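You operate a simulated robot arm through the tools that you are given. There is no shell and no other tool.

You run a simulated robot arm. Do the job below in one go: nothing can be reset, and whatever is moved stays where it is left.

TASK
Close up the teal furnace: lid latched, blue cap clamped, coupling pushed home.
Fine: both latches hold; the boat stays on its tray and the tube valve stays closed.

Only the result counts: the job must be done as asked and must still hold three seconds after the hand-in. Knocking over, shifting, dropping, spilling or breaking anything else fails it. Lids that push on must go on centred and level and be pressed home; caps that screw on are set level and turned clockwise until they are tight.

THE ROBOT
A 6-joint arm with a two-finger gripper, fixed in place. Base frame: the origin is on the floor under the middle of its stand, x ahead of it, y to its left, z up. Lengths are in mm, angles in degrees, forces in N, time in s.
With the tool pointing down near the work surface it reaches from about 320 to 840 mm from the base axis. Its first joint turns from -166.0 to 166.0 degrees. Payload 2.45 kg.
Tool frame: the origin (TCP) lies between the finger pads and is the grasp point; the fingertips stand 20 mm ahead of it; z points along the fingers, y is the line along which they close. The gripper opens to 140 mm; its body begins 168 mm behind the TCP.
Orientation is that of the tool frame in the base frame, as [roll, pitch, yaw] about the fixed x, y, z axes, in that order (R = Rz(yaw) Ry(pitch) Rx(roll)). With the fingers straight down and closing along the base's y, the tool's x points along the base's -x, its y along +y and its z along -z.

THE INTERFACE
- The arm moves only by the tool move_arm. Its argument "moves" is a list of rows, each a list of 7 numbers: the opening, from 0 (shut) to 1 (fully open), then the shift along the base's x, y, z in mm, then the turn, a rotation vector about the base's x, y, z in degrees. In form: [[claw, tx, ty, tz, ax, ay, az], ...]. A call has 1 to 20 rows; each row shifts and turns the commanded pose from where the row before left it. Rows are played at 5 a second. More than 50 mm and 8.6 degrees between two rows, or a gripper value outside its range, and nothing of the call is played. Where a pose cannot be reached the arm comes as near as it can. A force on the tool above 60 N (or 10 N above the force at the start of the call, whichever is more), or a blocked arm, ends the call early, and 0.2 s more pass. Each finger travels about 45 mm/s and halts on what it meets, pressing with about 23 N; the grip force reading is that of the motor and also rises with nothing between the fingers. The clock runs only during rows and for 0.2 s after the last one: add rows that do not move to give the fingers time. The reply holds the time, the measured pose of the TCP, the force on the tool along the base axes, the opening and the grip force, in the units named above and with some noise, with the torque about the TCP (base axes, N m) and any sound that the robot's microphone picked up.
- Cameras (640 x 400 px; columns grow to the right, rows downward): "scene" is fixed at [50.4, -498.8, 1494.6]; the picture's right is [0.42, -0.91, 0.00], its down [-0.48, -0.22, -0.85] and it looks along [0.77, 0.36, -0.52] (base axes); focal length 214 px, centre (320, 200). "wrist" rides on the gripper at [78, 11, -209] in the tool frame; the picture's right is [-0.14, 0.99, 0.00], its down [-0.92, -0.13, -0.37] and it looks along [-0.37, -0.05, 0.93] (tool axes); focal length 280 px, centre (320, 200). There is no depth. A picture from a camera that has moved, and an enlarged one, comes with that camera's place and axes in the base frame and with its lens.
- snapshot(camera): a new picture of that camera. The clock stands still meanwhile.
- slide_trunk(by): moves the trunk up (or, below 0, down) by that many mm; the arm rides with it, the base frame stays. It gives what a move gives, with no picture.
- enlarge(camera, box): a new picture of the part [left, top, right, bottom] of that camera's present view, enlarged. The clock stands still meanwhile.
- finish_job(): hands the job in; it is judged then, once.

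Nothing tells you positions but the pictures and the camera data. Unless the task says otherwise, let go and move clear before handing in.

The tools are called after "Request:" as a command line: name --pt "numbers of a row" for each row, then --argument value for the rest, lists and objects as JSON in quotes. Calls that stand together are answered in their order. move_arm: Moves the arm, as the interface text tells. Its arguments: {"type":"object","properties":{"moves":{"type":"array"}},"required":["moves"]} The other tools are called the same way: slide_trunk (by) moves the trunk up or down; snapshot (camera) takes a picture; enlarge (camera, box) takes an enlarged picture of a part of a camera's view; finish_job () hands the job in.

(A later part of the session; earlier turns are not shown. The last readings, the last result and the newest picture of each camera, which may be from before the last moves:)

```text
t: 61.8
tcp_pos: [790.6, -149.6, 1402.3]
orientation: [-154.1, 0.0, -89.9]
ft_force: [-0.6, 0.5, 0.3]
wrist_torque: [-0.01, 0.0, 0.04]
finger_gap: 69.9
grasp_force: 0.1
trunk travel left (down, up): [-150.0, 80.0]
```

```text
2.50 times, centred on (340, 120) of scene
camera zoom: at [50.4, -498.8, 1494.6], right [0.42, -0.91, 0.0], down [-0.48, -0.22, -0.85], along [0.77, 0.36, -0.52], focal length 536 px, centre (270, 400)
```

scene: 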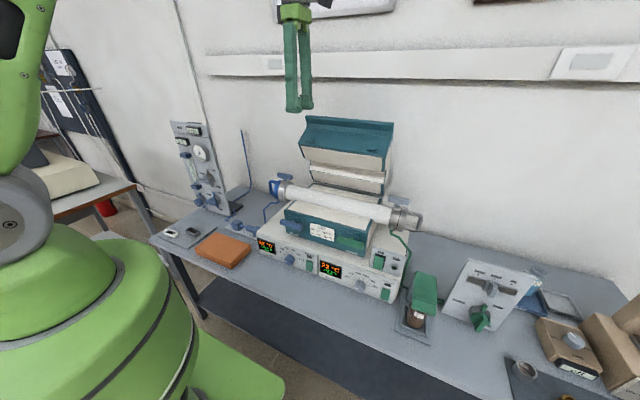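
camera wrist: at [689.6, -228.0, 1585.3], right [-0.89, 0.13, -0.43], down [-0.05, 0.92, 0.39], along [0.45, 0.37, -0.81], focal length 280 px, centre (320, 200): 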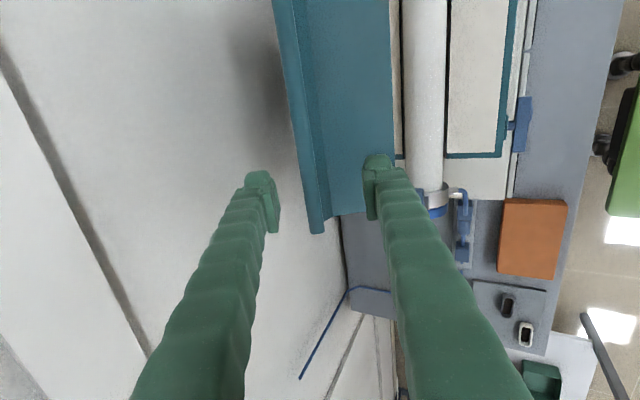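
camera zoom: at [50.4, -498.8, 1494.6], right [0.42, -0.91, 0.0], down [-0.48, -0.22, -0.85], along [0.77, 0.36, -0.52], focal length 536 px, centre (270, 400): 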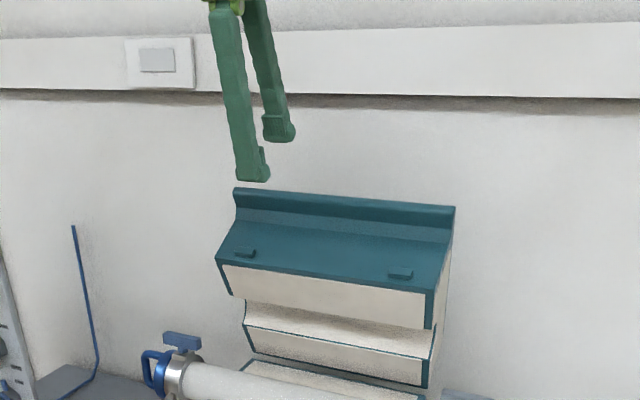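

Request:
enlarge --camera "wrist" --box '[240, 100, 400, 250]'

```text
2.67 times, centred on (320, 175) of wrist
camera zoom: at [689.6, -228.0, 1585.3], right [-0.89, 0.13, -0.43], down [-0.05, 0.92, 0.39], along [0.45, 0.37, -0.81], focal length 748 px, centre (320, 267)
```

zoom: 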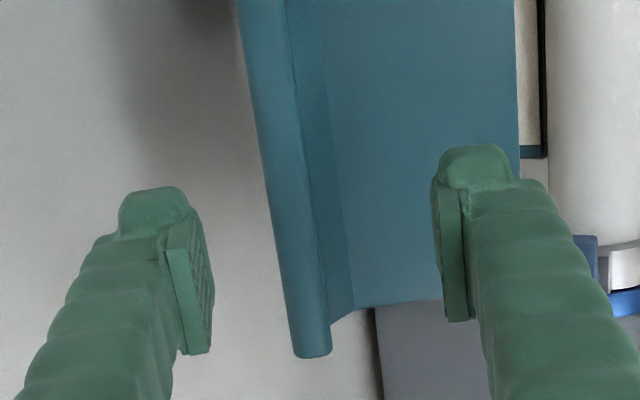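

The rail sits about 14 mm off my tool axis and roughly 85 mm ahead. I'll centre on it and advance 55 mm along the tool direction, then re-check.

Request:
move_arm --pt "0.5 12.5 0 6 0 0 0" --pt "0.5 8 0 -16.5 0 0 0" --pt "0.5 8 0 -16.5 0 0 0" --pt "0.5 8 0 -16.5 0 0 0" --pt "0.5 0 0 0 0 0 0"

Request:
enlarge --camera "wrist" --box '[240, 100, 400, 250]'

Request:
enlarge --camera "scene" --box '[280, 60, 380, 160]'

```text
t: 63.0
tcp_pos: [830.1, -148.9, 1357.9]
orientation: [-154.0, -0.1, -89.9]
ft_force: [0.3, -0.4, -0.3]
wrist_torque: [-0.03, -0.01, 0.01]
finger_gap: 69.9
grasp_force: 0.1
trunk travel left (down, up): [-150.0, 80.0]
```

```text
2.67 times, centred on (320, 175) of wrist
camera zoom: at [728.0, -227.8, 1540.9], right [-0.89, 0.13, -0.43], down [-0.05, 0.92, 0.39], along [0.45, 0.37, -0.81], focal length 748 px, centre (320, 267)
```

zoom: 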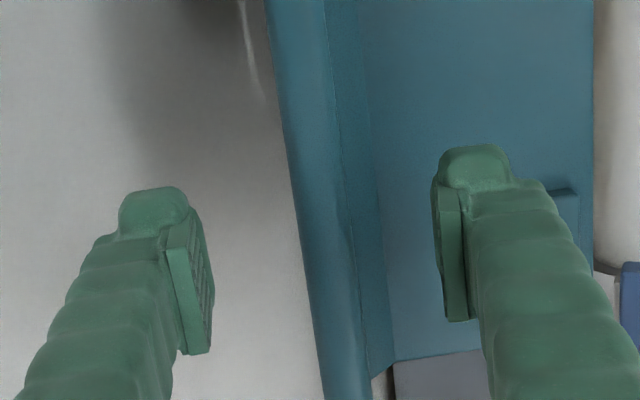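

```text
4.00 times, centred on (330, 110) of scene
camera zoom: at [50.4, -498.8, 1494.6], right [0.42, -0.91, 0.0], down [-0.48, -0.22, -0.85], along [0.77, 0.36, -0.52], focal length 858 px, centre (280, 560)
```

zoom: 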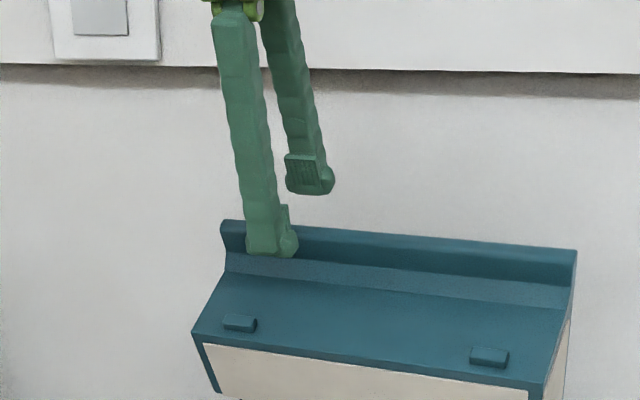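

Request:
move_arm --pt "0.5 3.5 0 -7.2 0 0 0" --pt "0.5 3.5 0 -7.2 0 0 0" --pt "0.5 3.5 0 -7.2 0 0 0" --pt "0.5 0 0 0 0 0 0"

Request:
enlarge --camera "wrist" --box '[240, 100, 400, 250]'

Request:
enlarge --camera "scene" --box '[290, 80, 370, 150]'

```text
t: 64.0
tcp_pos: [838.2, -149.0, 1335.1]
orientation: [-154.2, 0.0, -89.8]
ft_force: [-0.2, -0.5, 0.8]
wrist_torque: [0.01, 0.01, 0.02]
finger_gap: 69.9
grasp_force: 0.2
trunk travel left (down, up): [-150.0, 80.0]
```

```text
2.67 times, centred on (320, 175) of wrist
camera zoom: at [737.9, -227.5, 1518.3], right [-0.89, 0.13, -0.43], down [-0.05, 0.92, 0.39], along [0.45, 0.37, -0.81], focal length 748 px, centre (320, 267)
```

zoom: 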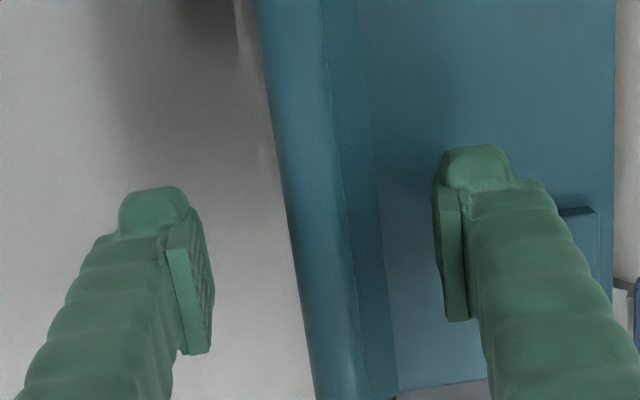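

```text
5.71 times, centred on (330, 115) of scene
camera zoom: at [50.4, -498.8, 1494.6], right [0.42, -0.91, 0.0], down [-0.48, -0.22, -0.85], along [0.77, 0.36, -0.52], focal length 1226 px, centre (263, 686)
```

zoom: 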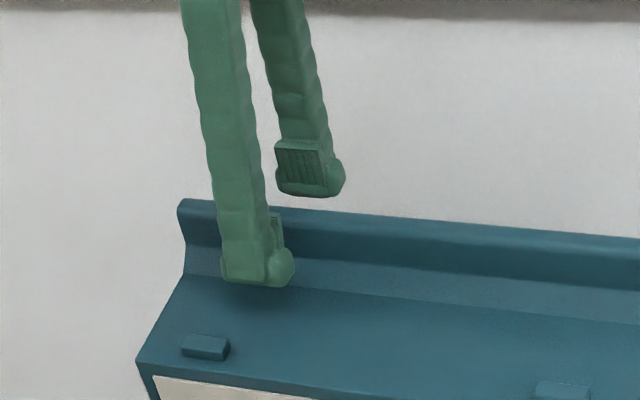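

Request:
move_arm --pt "0.5 2.6 0 -5.4 0 0 0" --pt "0.35 0 0 0 0 0 0" --pt "0.25 0 0 0 0 0 0" --pt "0.2 0 0 0 0 0 0" --pt "0.2 0 0 0 0 0 0"

Request:
enlarge --camera "wrist" --box '[240, 100, 400, 250]'

Request:
enlarge --camera "scene" --box '[290, 80, 370, 150]'

```text
t: 65.2
tcp_pos: [841.7, -149.1, 1328.9]
orientation: [-154.2, 0.1, -89.9]
ft_force: [0.5, -0.5, 0.6]
wrist_torque: [0.0, 0.01, -0.02]
finger_gap: 28.1
grasp_force: 0.1
trunk travel left (down, up): [-150.0, 80.0]
```

```text
2.67 times, centred on (320, 175) of wrist
camera zoom: at [740.6, -227.9, 1513.0], right [-0.89, 0.13, -0.43], down [-0.05, 0.92, 0.39], along [0.45, 0.37, -0.81], focal length 748 px, centre (320, 267)
```

zoom: 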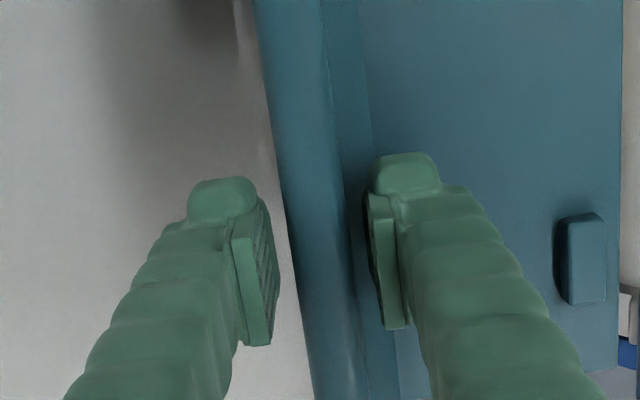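

```text
5.71 times, centred on (330, 115) of scene
camera zoom: at [50.4, -498.8, 1494.6], right [0.42, -0.91, 0.0], down [-0.48, -0.22, -0.85], along [0.77, 0.36, -0.52], focal length 1226 px, centre (263, 686)
```

zoom: 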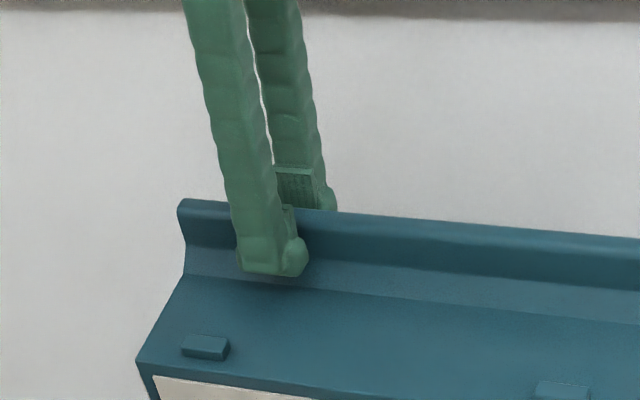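

The rail is between the fingers and the rear fingertip is tucked behind it. I'll close on it.

Request:
move_arm --pt "0.1 0 0 0 0 0 0" --pt "0.0 0 0 0 0 0 0" --pt "0.0 0 0 0 0 0 0" --pt "0.0 0 0 0 0 0 0"

Request:
enlarge --camera "scene" --box '[290, 80, 370, 150]'

```text
t: 66.2
tcp_pos: [840.3, -149.4, 1329.6]
orientation: [-154.2, 0.1, -89.8]
ft_force: [0.9, 0.0, 0.5]
wrist_torque: [0.11, -0.12, -0.16]
finger_gap: 17.5
grasp_force: 42.7
trunk travel left (down, up): [-150.0, 80.0]
```

```text
5.71 times, centred on (330, 115) of scene
camera zoom: at [50.4, -498.8, 1494.6], right [0.42, -0.91, 0.0], down [-0.48, -0.22, -0.85], along [0.77, 0.36, -0.52], focal length 1226 px, centre (263, 686)
```

zoom: 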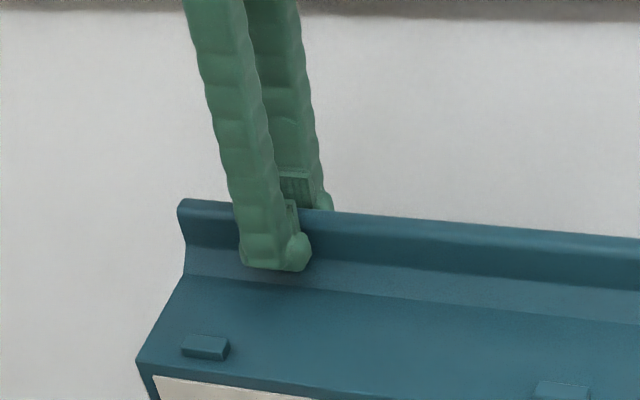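

The rail is gripped squarely, 17.5 mm thick. I'll start closing along the hinge arc in small, rotated steps and watch the forces.

Request:
move_arm --pt "0 -5.2 0 -0.7 0 -1 0" --pt "0 -5.2 0 -0.8 0 -1 0" --pt "0 0 0 0 0 0 0"

Request:
enlarge --camera "scene" --box '[280, 70, 400, 190]'

```text
t: 67.0
tcp_pos: [831.9, -149.2, 1328.9]
orientation: [-152.2, 0.0, -89.8]
ft_force: [1.6, 0.1, -0.7]
wrist_torque: [0.09, -0.18, -0.19]
finger_gap: 16.7
grasp_force: 42.9
trunk travel left (down, up): [-150.0, 80.0]
```

```text
3.33 times, centred on (340, 130) of scene
camera zoom: at [50.4, -498.8, 1494.6], right [0.42, -0.91, 0.0], down [-0.48, -0.22, -0.85], along [0.77, 0.36, -0.52], focal length 715 px, centre (253, 433)
```

zoom: 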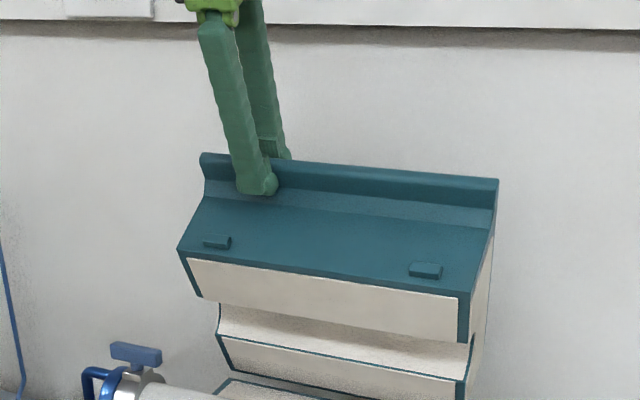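

The lid moves with almost no load. I'll continue along the arc another 10°.

Request:
move_arm --pt "0 -10.4 0 -1.8 0 -2 0" --pt "0 -10.3 0 -2.2 0 -2 0" --pt "0 -10.2 0 -2.5 0 -2 0" --pt "0 -10.1 0 -2.9 0 -2 0" --pt "0 -10.0 0 -3.3 0 -2 0" --pt "0 0 0 0 0 0 0"

Request:
enlarge --camera "scene" --box '[280, 70, 400, 190]'

```text
t: 68.4
tcp_pos: [782.3, -149.1, 1314.3]
orientation: [-142.2, 0.0, -89.8]
ft_force: [5.1, -1.6, -8.7]
wrist_torque: [0.26, 0.08, 0.01]
finger_gap: 17.2
grasp_force: 42.4
trunk travel left (down, up): [-150.0, 80.0]
```

```text
3.33 times, centred on (340, 130) of scene
camera zoom: at [50.4, -498.8, 1494.6], right [0.42, -0.91, 0.0], down [-0.48, -0.22, -0.85], along [0.77, 0.36, -0.52], focal length 715 px, centre (253, 433)
```

zoom: 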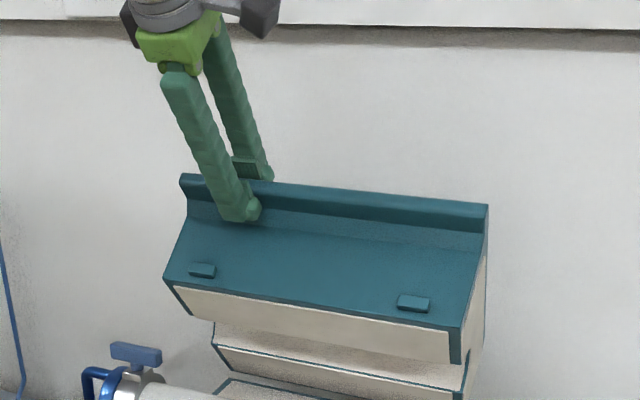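

Request:
move_arm --pt "0 -14.5 0 -6.5 0 -3 0" --pt "0 -14.4 0 -6.6 0 -3 0" --pt "0 -14.1 0 -7.3 0 -3 0" --pt "0 -13.7 0 -8.0 0 -3 0" --pt "0 0 0 0 0 0 0"

Request:
enlarge --camera "scene" --box '[270, 60, 410, 220]'

```text
t: 69.6
tcp_pos: [738.8, -149.6, 1294.8]
orientation: [-133.7, -0.1, -90.0]
ft_force: [6.7, 1.4, -11.2]
wrist_torque: [0.11, 0.06, -0.1]
finger_gap: 17.0
grasp_force: 42.4
out of reach, approached as far as the arm can: row 4
trunk travel left (down, up): [-150.0, 80.0]
```

```text
2.50 times, centred on (340, 140) of scene
camera zoom: at [50.4, -498.8, 1494.6], right [0.42, -0.91, 0.0], down [-0.48, -0.22, -0.85], along [0.77, 0.36, -0.52], focal length 536 px, centre (270, 350)
```

zoom: 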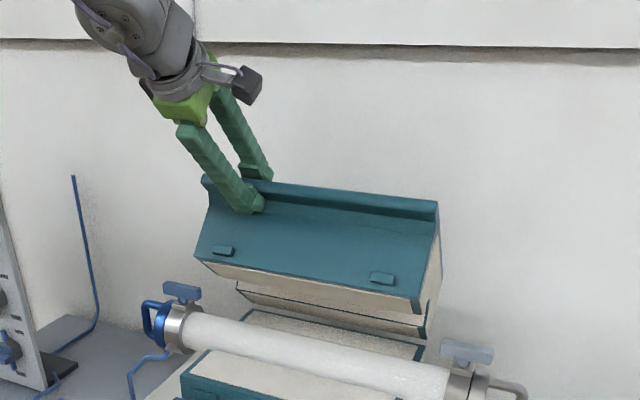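

At this tilt the wrist hits a limit, with the lid now at about 43°. The tangential load is near zero, so the lid should stay put. I'll open the fingers slightly, still caging the rail, and see whether it holds.

Request:
move_arm --pt "0.05 0 0 0 0 0 0" --pt "0.18 0 0 0 0 0 0" --pt "0.22 0 0 0 0 0 0" --pt "0.22 0 0 0 0 0 0" --pt "0.22 0 0 0 0 0 0"

Request:
enlarge --camera "scene" --box '[270, 60, 410, 220]'

Request:
snapshot --camera "wrist"

```text
t: 70.8
tcp_pos: [738.1, -149.2, 1297.6]
orientation: [-133.6, -0.1, -89.9]
ft_force: [0.4, -0.7, 1.7]
wrist_torque: [0.04, -0.01, -0.02]
finger_gap: 32.2
grasp_force: 1.0
trunk travel left (down, up): [-150.0, 80.0]
```

```text
2.50 times, centred on (340, 140) of scene
camera zoom: at [50.4, -498.8, 1494.6], right [0.42, -0.91, 0.0], down [-0.48, -0.22, -0.85], along [0.77, 0.36, -0.52], focal length 536 px, centre (270, 350)
```

zoom: 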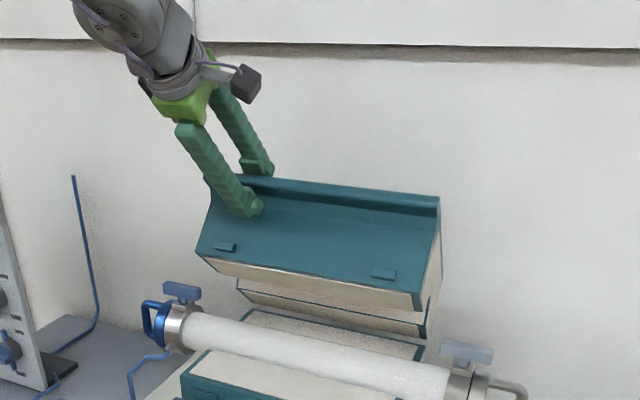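

```text
taken
camera wrist: at [579.5, -228.1, 1432.8], right [-0.68, 0.14, -0.72], down [-0.18, 0.92, 0.35], along [0.71, 0.37, -0.6], focal length 280 px, centre (320, 200)
```

wrist: 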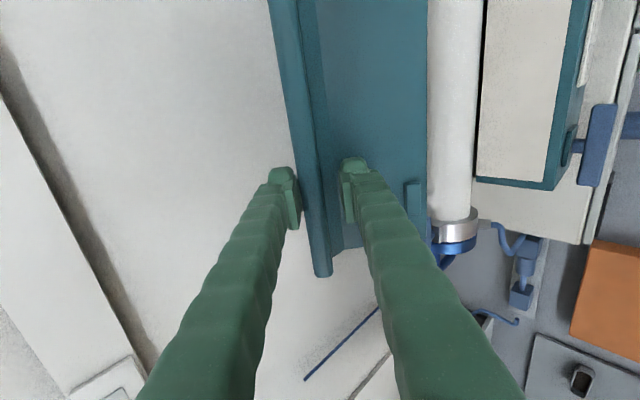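

Request:
move_arm --pt "0.28 0 0 0 0 0 0" --pt "0.35 0 0 0 0 0 0" --pt "0.35 0 0 0 0 0 0" --pt "0.35 0 0 0 0 0 0" --pt "0.35 0 0 0 0 0 0"

Request:
enlarge --camera "wrist" --box '[240, 100, 400, 250]'

Request:
enlarge --camera "scene" --box '[270, 60, 410, 220]'

```text
t: 72.0
tcp_pos: [738.4, -150.3, 1296.4]
orientation: [-133.6, 0.0, -89.8]
ft_force: [2.0, 0.1, 0.2]
wrist_torque: [-0.03, 0.02, -0.02]
finger_gap: 49.5
grasp_force: 0.8
trunk travel left (down, up): [-150.0, 80.0]
```

```text
2.67 times, centred on (320, 175) of wrist
camera zoom: at [579.6, -228.1, 1432.6], right [-0.68, 0.14, -0.72], down [-0.18, 0.92, 0.35], along [0.71, 0.37, -0.6], focal length 748 px, centre (320, 267)
```

zoom: 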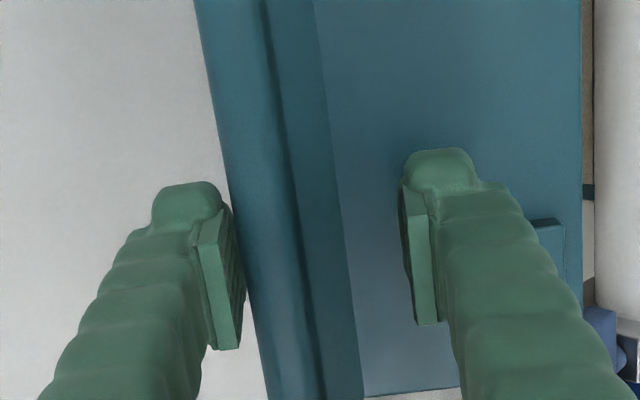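

```text
2.50 times, centred on (340, 140) of scene
camera zoom: at [50.4, -498.8, 1494.6], right [0.42, -0.91, 0.0], down [-0.48, -0.22, -0.85], along [0.77, 0.36, -0.52], focal length 536 px, centre (270, 350)
```

zoom: 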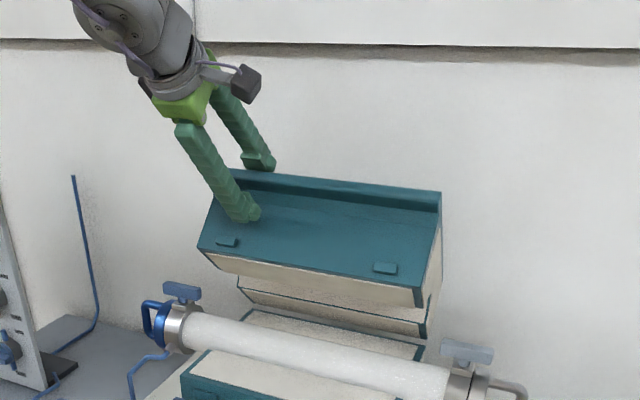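

The lid gently springs back open, following my rear finger, so it must be pushed all the way and may need holding. I'll keep this tilt and use the rear finger to press the rail along its arc.

Request:
move_arm --pt "0.35 -13.9 0 -5.9 0 0 0" --pt "0.35 -13.7 0 -6.8 0 0 0" --pt "0.35 -13.2 0 -7.5 0 0 0" --pt "0.35 -12.9 0 -8.1 0 0 0" --pt "0.35 0 0 0 0 0 0"

Request:
enlarge --camera "wrist" --box '[240, 100, 400, 250]'

Request:
enlarge --camera "scene" --box '[250, 60, 410, 260]'

```text
t: 73.2
tcp_pos: [695.8, -143.5, 1303.7]
orientation: [-134.2, -0.1, -89.9]
ft_force: [-0.2, 0.2, -0.2]
wrist_torque: [0.02, 0.02, 0.0]
finger_gap: 49.1
grasp_force: 0.2
out of reach, approached as far as the arm can: row 1, 2, 3, 4
trunk travel left (down, up): [-150.0, 80.0]
```

```text
2.67 times, centred on (320, 175) of wrist
camera zoom: at [538.5, -222.2, 1441.3], right [-0.69, 0.14, -0.71], down [-0.18, 0.92, 0.35], along [0.7, 0.36, -0.61], focal length 748 px, centre (320, 267)
```

zoom: 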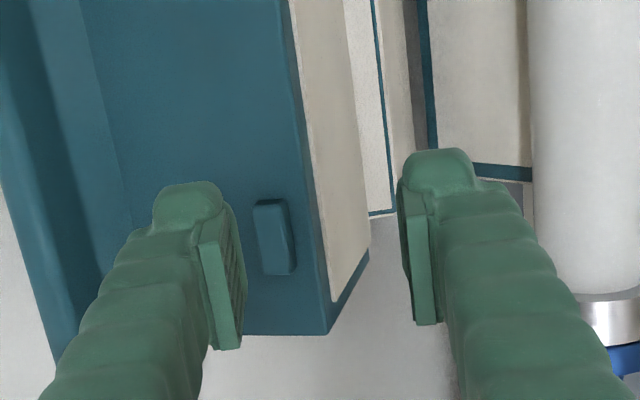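

```text
2.00 times, centred on (330, 160) of scene
camera zoom: at [50.4, -498.8, 1494.6], right [0.42, -0.91, 0.0], down [-0.48, -0.22, -0.85], along [0.77, 0.36, -0.52], focal length 429 px, centre (300, 280)
```

zoom: 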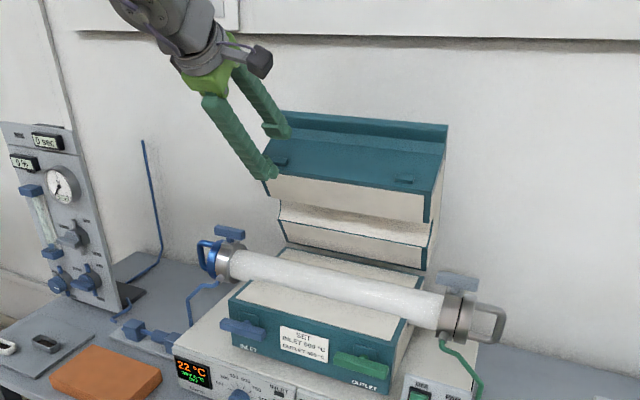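

The wrist lost reach at that tilt, so the rail slipped off and the lid eased back open with nothing else disturbed. I'll go back to the known-good 26° tilt, cage the rail again, and keep that tilt all the way down.

Request:
move_arm --pt "0.36 0 -2 40 0 0 0" --pt "0.36 0 -2 45 0 0 0" --pt "0.36 0 -2 20 0 0 0" --pt "0.36 30 0 0 0 6.6 0" --pt "0.36 30 0 0 0 6.6 0" --pt "0.36 30 0 0 0 6.6 0" --pt "0.36 0 0 0 0 0 0"

Request:
snapshot --camera "wrist"

Request:
enlarge --camera "scene" --box '[250, 60, 410, 260]'

```text
t: 74.8
tcp_pos: [785.3, -149.8, 1410.5]
orientation: [-153.3, -0.1, -89.9]
ft_force: [0.4, 0.7, 1.1]
wrist_torque: [-0.01, -0.03, -0.03]
finger_gap: 50.4
grasp_force: 0.1
trunk travel left (down, up): [-150.0, 80.0]
```

```text
taken
camera wrist: at [681.8, -227.9, 1592.0], right [-0.89, 0.14, -0.44], down [-0.05, 0.92, 0.39], along [0.46, 0.36, -0.81], focal length 280 px, centre (320, 200)
```

wrist: 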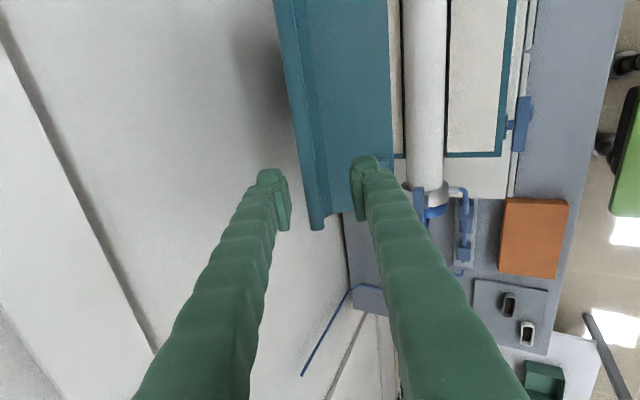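

```text
2.00 times, centred on (330, 160) of scene
camera zoom: at [50.4, -498.8, 1494.6], right [0.42, -0.91, 0.0], down [-0.48, -0.22, -0.85], along [0.77, 0.36, -0.52], focal length 429 px, centre (300, 280)
```

zoom: 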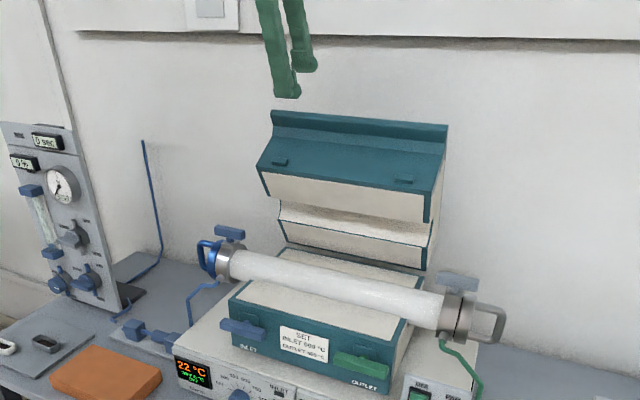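

Request:
move_arm --pt "0.5 12.3 0 6.2 0 0 0" --pt "0.5 11 0 -21.5 0 0 0" --pt "0.5 11 0 -21.5 0 0 0" --pt "0.5 11 0 -21.5 0 0 0" --pt "0.4 6 0 -12 0 0 0" --pt "0.36 0 0 0 0 0 0"

Request:
enlarge --camera "wrist" --box '[240, 100, 400, 250]'

Request:
enlarge --camera "scene" --box '[290, 80, 370, 150]'

```text
t: 76.2
tcp_pos: [838.7, -148.6, 1337.8]
orientation: [-153.3, 0.0, -89.9]
ft_force: [-1.2, -0.5, 0.1]
wrist_torque: [0.01, -0.03, 0.04]
finger_gap: 50.3
grasp_force: 0.1
trunk travel left (down, up): [-150.0, 80.0]
```

```text
2.67 times, centred on (320, 175) of wrist
camera zoom: at [735.6, -227.9, 1519.5], right [-0.89, 0.14, -0.44], down [-0.05, 0.92, 0.39], along [0.46, 0.37, -0.81], focal length 748 px, centre (320, 267)
```

zoom: 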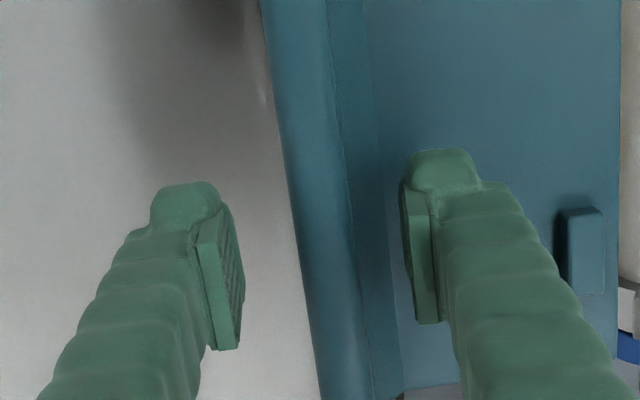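

```text
5.71 times, centred on (330, 115) of scene
camera zoom: at [50.4, -498.8, 1494.6], right [0.42, -0.91, 0.0], down [-0.48, -0.22, -0.85], along [0.77, 0.36, -0.52], focal length 1226 px, centre (263, 686)
```

zoom: 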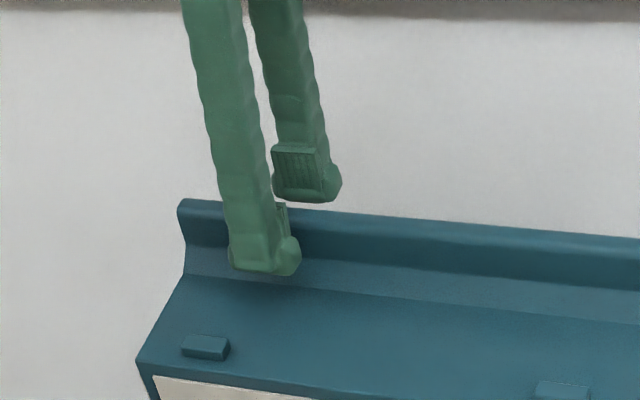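

Request:
move_arm --pt "0.36 6.3 0 -12.5 0 0 0" --pt "0.36 0 0 0 0 0 0" --pt "0.36 -12.6 0 -6.2 0 0 0" --pt "0.36 -10 0 -1 0 0 0" --pt "0.36 -19.6 0 -2.5 0 0 0" --pt "0.36 0 0 0 0 0 0"

Request:
enlarge --camera "wrist" --box '[240, 100, 400, 250]'

Request:
enlarge --camera "scene" --box '[270, 60, 410, 220]'

```text
t: 77.6
tcp_pos: [800.7, -149.8, 1314.9]
orientation: [-153.4, 0.0, -90.0]
ft_force: [2.7, -0.3, 1.2]
wrist_torque: [-0.02, -0.07, -0.05]
finger_gap: 52.3
grasp_force: 1.5
trunk travel left (down, up): [-150.0, 80.0]
```

```text
2.67 times, centred on (320, 175) of wrist
camera zoom: at [698.2, -227.8, 1497.1], right [-0.89, 0.14, -0.44], down [-0.05, 0.92, 0.39], along [0.46, 0.37, -0.81], focal length 748 px, centre (320, 267)
```

zoom: 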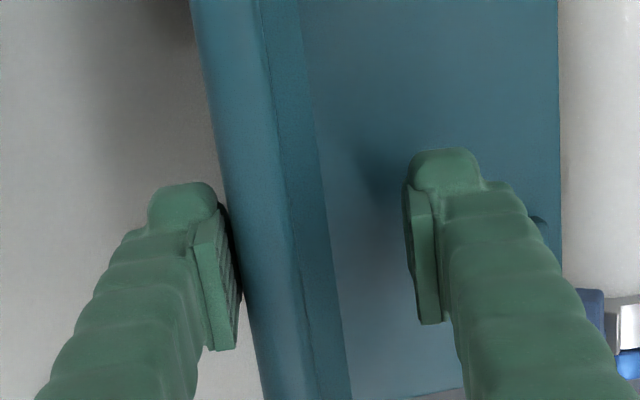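

```text
2.50 times, centred on (340, 140) of scene
camera zoom: at [50.4, -498.8, 1494.6], right [0.42, -0.91, 0.0], down [-0.48, -0.22, -0.85], along [0.77, 0.36, -0.52], focal length 536 px, centre (270, 350)
```

zoom: 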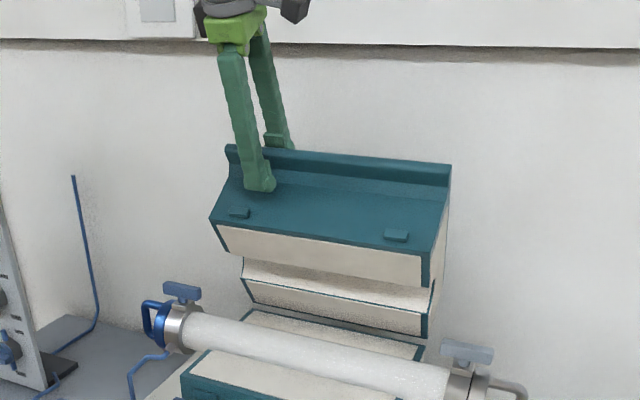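

The rear finger is pulling the rail with only about 3 N. I'll continue along the arc at constant tilt.

Request:
move_arm --pt "0.36 -19.4 0 -3.6 0 0 0" --pt "0.36 -19.1 0 -5 0 0 0" --pt "0.36 -18.7 0 -6.3 0 0 0" --pt "0.36 -18.2 0 -7.6 0 0 0" --pt "0.36 0 0 0 0 0 0"

Request:
enlarge --camera "wrist" --box '[240, 100, 400, 250]'

Request:
enlarge --camera "scene" --box '[270, 60, 410, 220]'

```text
t: 78.8
tcp_pos: [725.8, -149.0, 1293.3]
orientation: [-153.4, 0.0, -89.9]
ft_force: [1.6, -0.3, 0.7]
wrist_torque: [0.03, -0.04, 0.0]
finger_gap: 51.3
grasp_force: 0.4
trunk travel left (down, up): [-150.0, 80.0]
```

```text
2.67 times, centred on (320, 175) of wrist
camera zoom: at [623.0, -228.2, 1474.6], right [-0.89, 0.14, -0.44], down [-0.05, 0.92, 0.39], along [0.46, 0.37, -0.81], focal length 748 px, centre (320, 267)
```

zoom: 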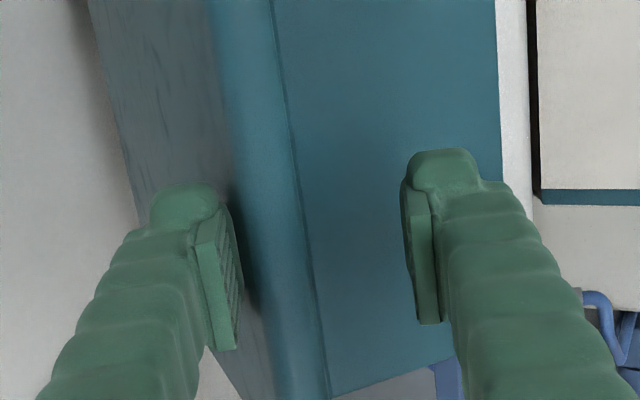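

```text
2.50 times, centred on (340, 140) of scene
camera zoom: at [50.4, -498.8, 1494.6], right [0.42, -0.91, 0.0], down [-0.48, -0.22, -0.85], along [0.77, 0.36, -0.52], focal length 536 px, centre (270, 350)
```

zoom: 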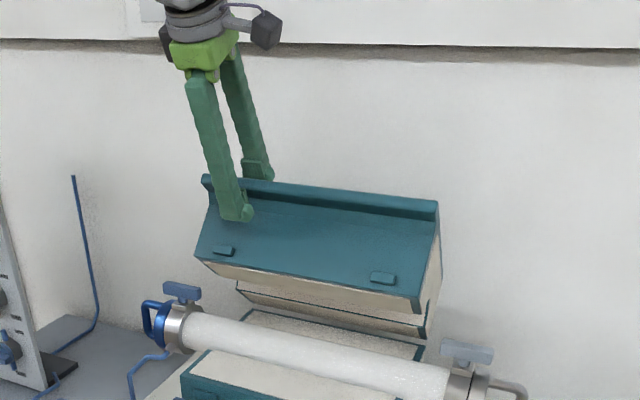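

Request:
move_arm --pt "0.36 -17.6 0 -8.9 0 0 0" --pt "0.36 -17 0 -10 0 0 0" --pt "0.36 -16.2 0 -11.2 0 0 0" --pt "0.36 -15.4 0 -12.3 0 0 0" --pt "0.36 0 0 0 0 0 0"

Request:
enlarge --camera "wrist" --box '[240, 100, 400, 250]'

Request:
enlarge --camera "scene" --box '[270, 80, 410, 260]'

```text
t: 80.0
tcp_pos: [660.0, -149.7, 1249.3]
orientation: [-153.3, 0.0, -89.9]
ft_force: [-0.3, 0.2, -0.1]
wrist_torque: [-0.03, -0.03, -0.01]
finger_gap: 50.3
grasp_force: 0.1
trunk travel left (down, up): [-150.0, 80.0]
```

```text
2.67 times, centred on (320, 175) of wrist
camera zoom: at [557.2, -228.8, 1431.4], right [-0.89, 0.14, -0.44], down [-0.05, 0.92, 0.39], along [0.46, 0.37, -0.81], focal length 748 px, centre (320, 267)
```

zoom: 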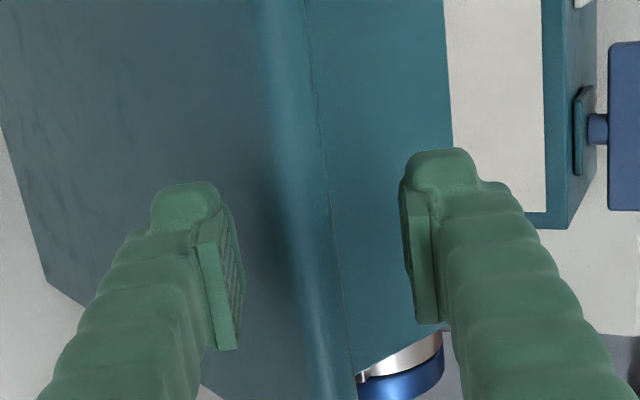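

```text
2.22 times, centred on (340, 170) of scene
camera zoom: at [50.4, -498.8, 1494.6], right [0.42, -0.91, 0.0], down [-0.48, -0.22, -0.85], along [0.77, 0.36, -0.52], focal length 477 px, centre (276, 267)
```

zoom: 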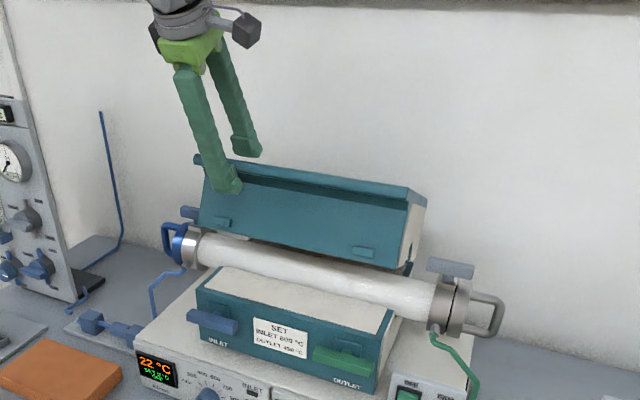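

The force dropped to zero, so the lid looks past its balance point and may be closing on its own. I'll wait a moment and look.

Request:
move_arm --pt "0.36 0 0 0 0 0 0" --pt "0.36 0 0 0 0 0 0" --pt "0.36 0 0 0 0 0 0"

Request:
enlarge --camera "scene" --box '[270, 80, 410, 260]'

Request:
enlarge --camera "wrist" --box '[240, 100, 400, 250]'

```text
t: 80.8
tcp_pos: [659.2, -150.3, 1250.3]
orientation: [-153.4, 0.0, -89.9]
ft_force: [0.8, -0.9, 0.6]
wrist_torque: [0.01, -0.02, 0.04]
finger_gap: 50.4
grasp_force: 0.0
trunk travel left (down, up): [-150.0, 80.0]
```

```text
2.22 times, centred on (340, 170) of scene
camera zoom: at [50.4, -498.8, 1494.6], right [0.42, -0.91, 0.0], down [-0.48, -0.22, -0.85], along [0.77, 0.36, -0.52], focal length 477 px, centre (276, 267)
```

zoom: 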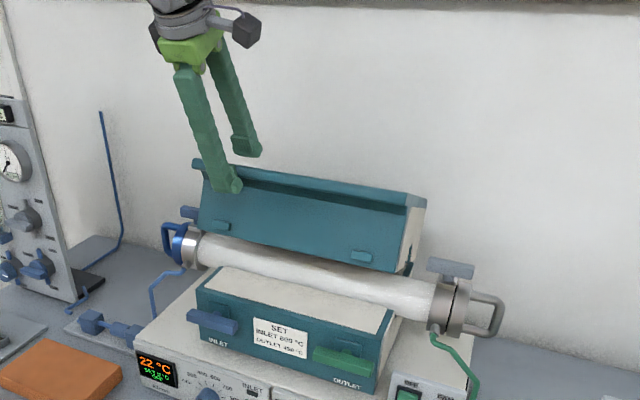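

```text
2.67 times, centred on (320, 175) of wrist
camera zoom: at [557.5, -228.8, 1431.6], right [-0.89, 0.14, -0.44], down [-0.05, 0.92, 0.39], along [0.46, 0.37, -0.81], focal length 748 px, centre (320, 267)
```

zoom: 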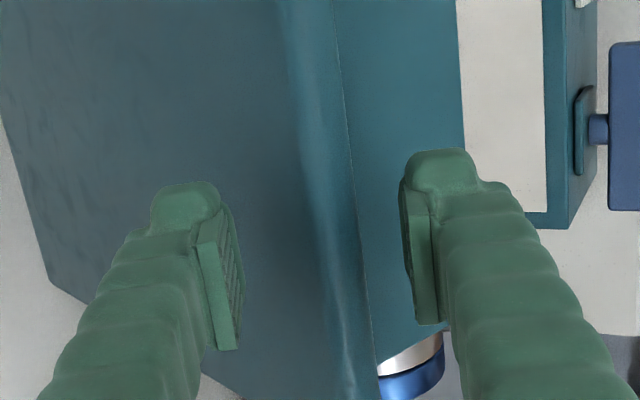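

The lid is closing slowly by itself, damped. I'll back the fingers out along their own axis so nothing blocks it, and watch it settle.

Request:
move_arm --pt "0.36 -15 0 30 0 0 0" --pt "0.36 -20 0 40 0 0 0" --pt "0.36 -20 0 40 0 0 0" --pt "0.36 0 0 0 0 0 0" --pt "0.36 0 0 0 0 0 0" --pt "0.36 0 0 0 0 0 0" --pt "0.36 0 0 0 0 0 0"

Request:
enlarge --camera "scene" --box '[270, 80, 410, 260]'

```text
t: 82.4
tcp_pos: [604.8, -149.9, 1362.8]
orientation: [-153.4, -0.2, -90.0]
ft_force: [-0.1, -0.6, -1.1]
wrist_torque: [0.01, 0.03, 0.0]
finger_gap: 50.4
grasp_force: 0.1
trunk travel left (down, up): [-150.0, 80.0]
```

```text
2.22 times, centred on (340, 170) of scene
camera zoom: at [50.4, -498.8, 1494.6], right [0.42, -0.91, 0.0], down [-0.48, -0.22, -0.85], along [0.77, 0.36, -0.52], focal length 477 px, centre (276, 267)
```

zoom: 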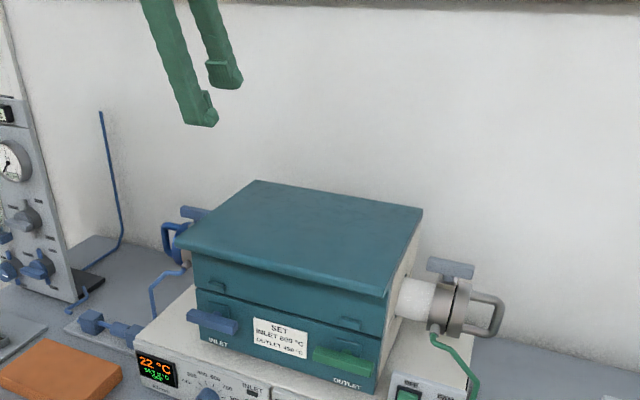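

Request:
enlarge --camera "scene" --box '[300, 190, 370, 260]'

Request:
enlarge --camera "scene" --box '[280, 180, 330, 240]'

Request:
enlarge --camera "scene" --box '[330, 190, 380, 250]'

Request:
snapshot --camera "wrist"

```text
5.71 times, centred on (335, 225) of scene
camera zoom: at [50.4, -498.8, 1494.6], right [0.42, -0.91, 0.0], down [-0.48, -0.22, -0.85], along [0.77, 0.36, -0.52], focal length 1226 px, centre (234, 57)
```

zoom: 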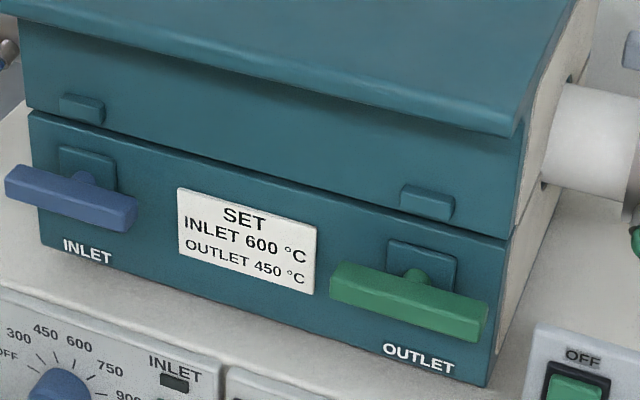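

```text
6.67 times, centred on (305, 210) of scene
camera zoom: at [50.4, -498.8, 1494.6], right [0.42, -0.91, 0.0], down [-0.48, -0.22, -0.85], along [0.77, 0.36, -0.52], focal length 1430 px, centre (420, 133)
```

zoom: 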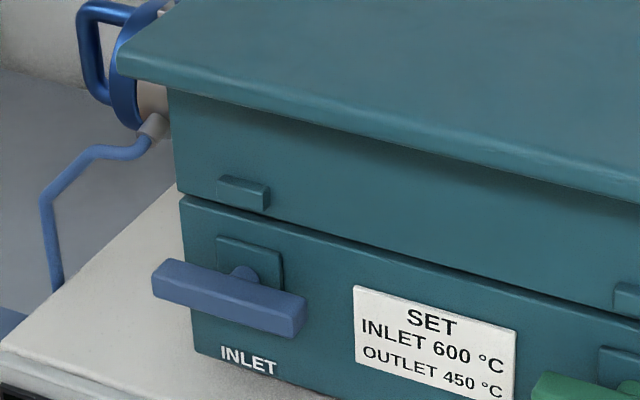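

```text
6.67 times, centred on (355, 220) of scene
camera zoom: at [50.4, -498.8, 1494.6], right [0.42, -0.91, 0.0], down [-0.48, -0.22, -0.85], along [0.77, 0.36, -0.52], focal length 1430 px, centre (87, 67)
```

zoom: 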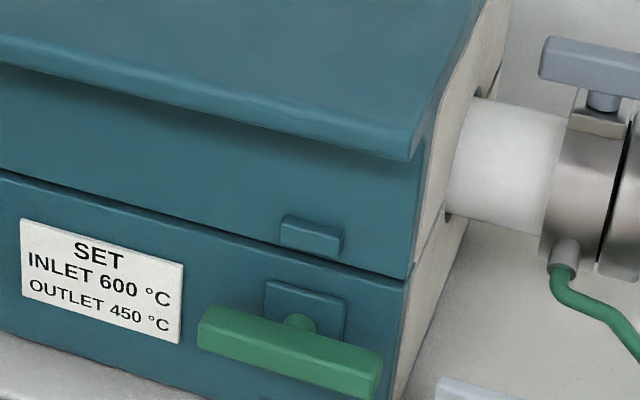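

```text
taken
camera wrist: at [501.9, -228.9, 1544.0], right [-0.89, 0.14, -0.44], down [-0.05, 0.92, 0.39], along [0.46, 0.37, -0.81], focal length 280 px, centre (320, 200)
```

wrist: 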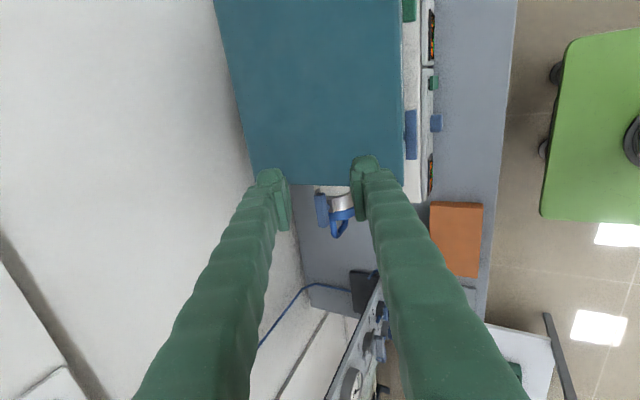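

The lid has closed itself and sits level, with tabs directly above the two latch bars. Now for the latches: I'll turn the tool about its own axis, keeping it tilted forward so the fingers clear the lid's overhanging rail, and look at the blue latch.

Request:
move_arm --pt "0.2 -10 2.5 0 3.68 0 -7.32" --pt "0.1 -10 2.5 0 3.68 0 -7.32" --pt "0 -10 2.5 0 3.68 0 -7.32" --pt "0 -10 2.5 0 3.68 0 -7.32" --pt "0 -10 2.5 0 3.68 0 -7.32" --pt "0 -10 2.5 0 3.68 0 -7.32" --pt "0 -10 2.5 0 3.68 0 -7.32" --pt "0 -10 2.5 0 3.68 0 -7.32" --pt "0 -10 2.5 0 3.68 0 -7.32" --pt "0 -10 2.5 0 3.68 0 -7.32" --pt "0 -10 2.5 0 3.6 0 -7.1" --pt "0 0 0 0 0 0 0"

Request:
snapshot --camera "wrist"

```text
t: 85.0
tcp_pos: [494.5, -120.0, 1343.3]
orientation: [179.0, 24.6, 179.9]
ft_force: [-2.0, -1.1, 0.2]
wrist_torque: [0.19, -0.25, 0.06]
finger_gap: 0.0
grasp_force: 22.9
trunk travel left (down, up): [-150.0, 80.0]
```

```text
taken
camera wrist: at [336.7, -113.3, 1501.1], right [0.12, 0.99, 0.07], down [0.68, -0.14, 0.72], along [0.72, -0.04, -0.69], focal length 280 px, centre (320, 200)
```

wrist: 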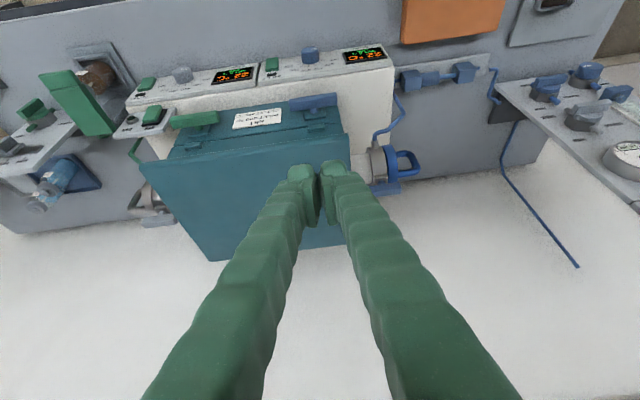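

Request:
move_arm --pt "0 0 0 0 0 0 0" --pt "0 0 0 0 0 0 0"

```text
t: 85.6
tcp_pos: [495.4, -120.8, 1344.1]
orientation: [179.1, 24.7, 179.9]
ft_force: [1.3, 0.9, 0.0]
wrist_torque: [-0.13, 0.14, -0.01]
finger_gap: 0.0
grasp_force: 23.2
trunk travel left (down, up): [-150.0, 80.0]
```

Request:
move_arm --pt "0 0 0 -42 0 0 0" --pt "0 0 0 -42 0 0 0" --pt "0 8 0 -42 0 0 0" --pt "0 10 0 -42 0 0 0" --pt "0 10 0 -42 0 0 0" --pt "0 10 0 -40 0 0 0" --pt "0 0 0 0 0 0 0"

Request:
snapshot --camera "wrist"

Request:
enlarge --camera "scene" --box '[230, 120, 390, 280]'

```text
t: 87.2
tcp_pos: [531.4, -121.5, 1111.4]
orientation: [-180.0, 26.8, -179.8]
ft_force: [-0.4, 0.4, 0.6]
wrist_torque: [-0.03, 0.01, -0.02]
finger_gap: 0.0
grasp_force: 22.6
trunk travel left (down, up): [-150.0, 80.0]
```

```text
taken
camera wrist: at [368.0, -111.0, 1262.0], right [0.12, 0.99, 0.06], down [0.66, -0.12, 0.74], along [0.74, -0.05, -0.67], focal length 280 px, centre (320, 200)
```

wrist: 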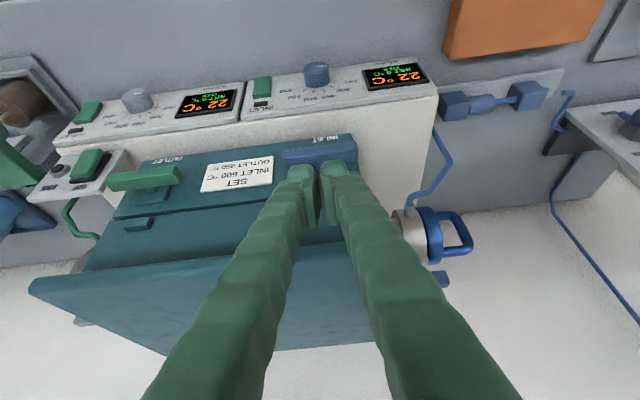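

```text
2.50 times, centred on (310, 200) of scene
camera zoom: at [50.4, -498.8, 1494.6], right [0.42, -0.91, 0.0], down [-0.48, -0.22, -0.85], along [0.77, 0.36, -0.52], focal length 536 px, centre (345, 200)
```

zoom: 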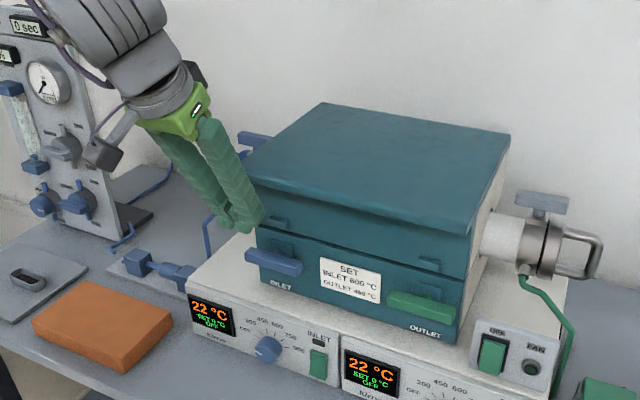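

Request:
enlarge --camera "wrist" --box '[260, 120, 380, 220]'

Request:
enlarge --camera "wrist" --box '[90, 120, 220, 240]'

```text
4.00 times, centred on (320, 170) of wrist
camera zoom: at [368.0, -111.0, 1262.0], right [0.12, 0.99, 0.06], down [0.66, -0.12, 0.74], along [0.74, -0.05, -0.67], focal length 1122 px, centre (320, 320)
```

zoom: 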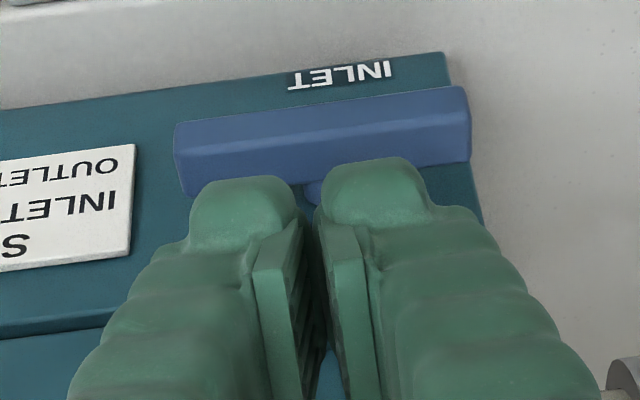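

```text
3.33 times, centred on (155, 180) of wrist
camera zoom: at [368.0, -111.0, 1262.0], right [0.12, 0.99, 0.06], down [0.66, -0.12, 0.74], along [0.74, -0.05, -0.67], focal length 935 px, centre (870, 267)
```

zoom: 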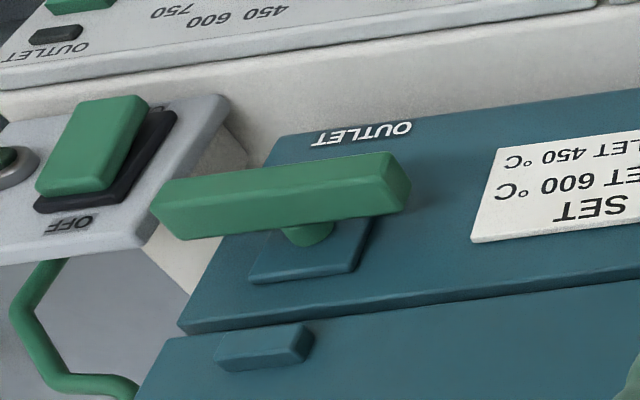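

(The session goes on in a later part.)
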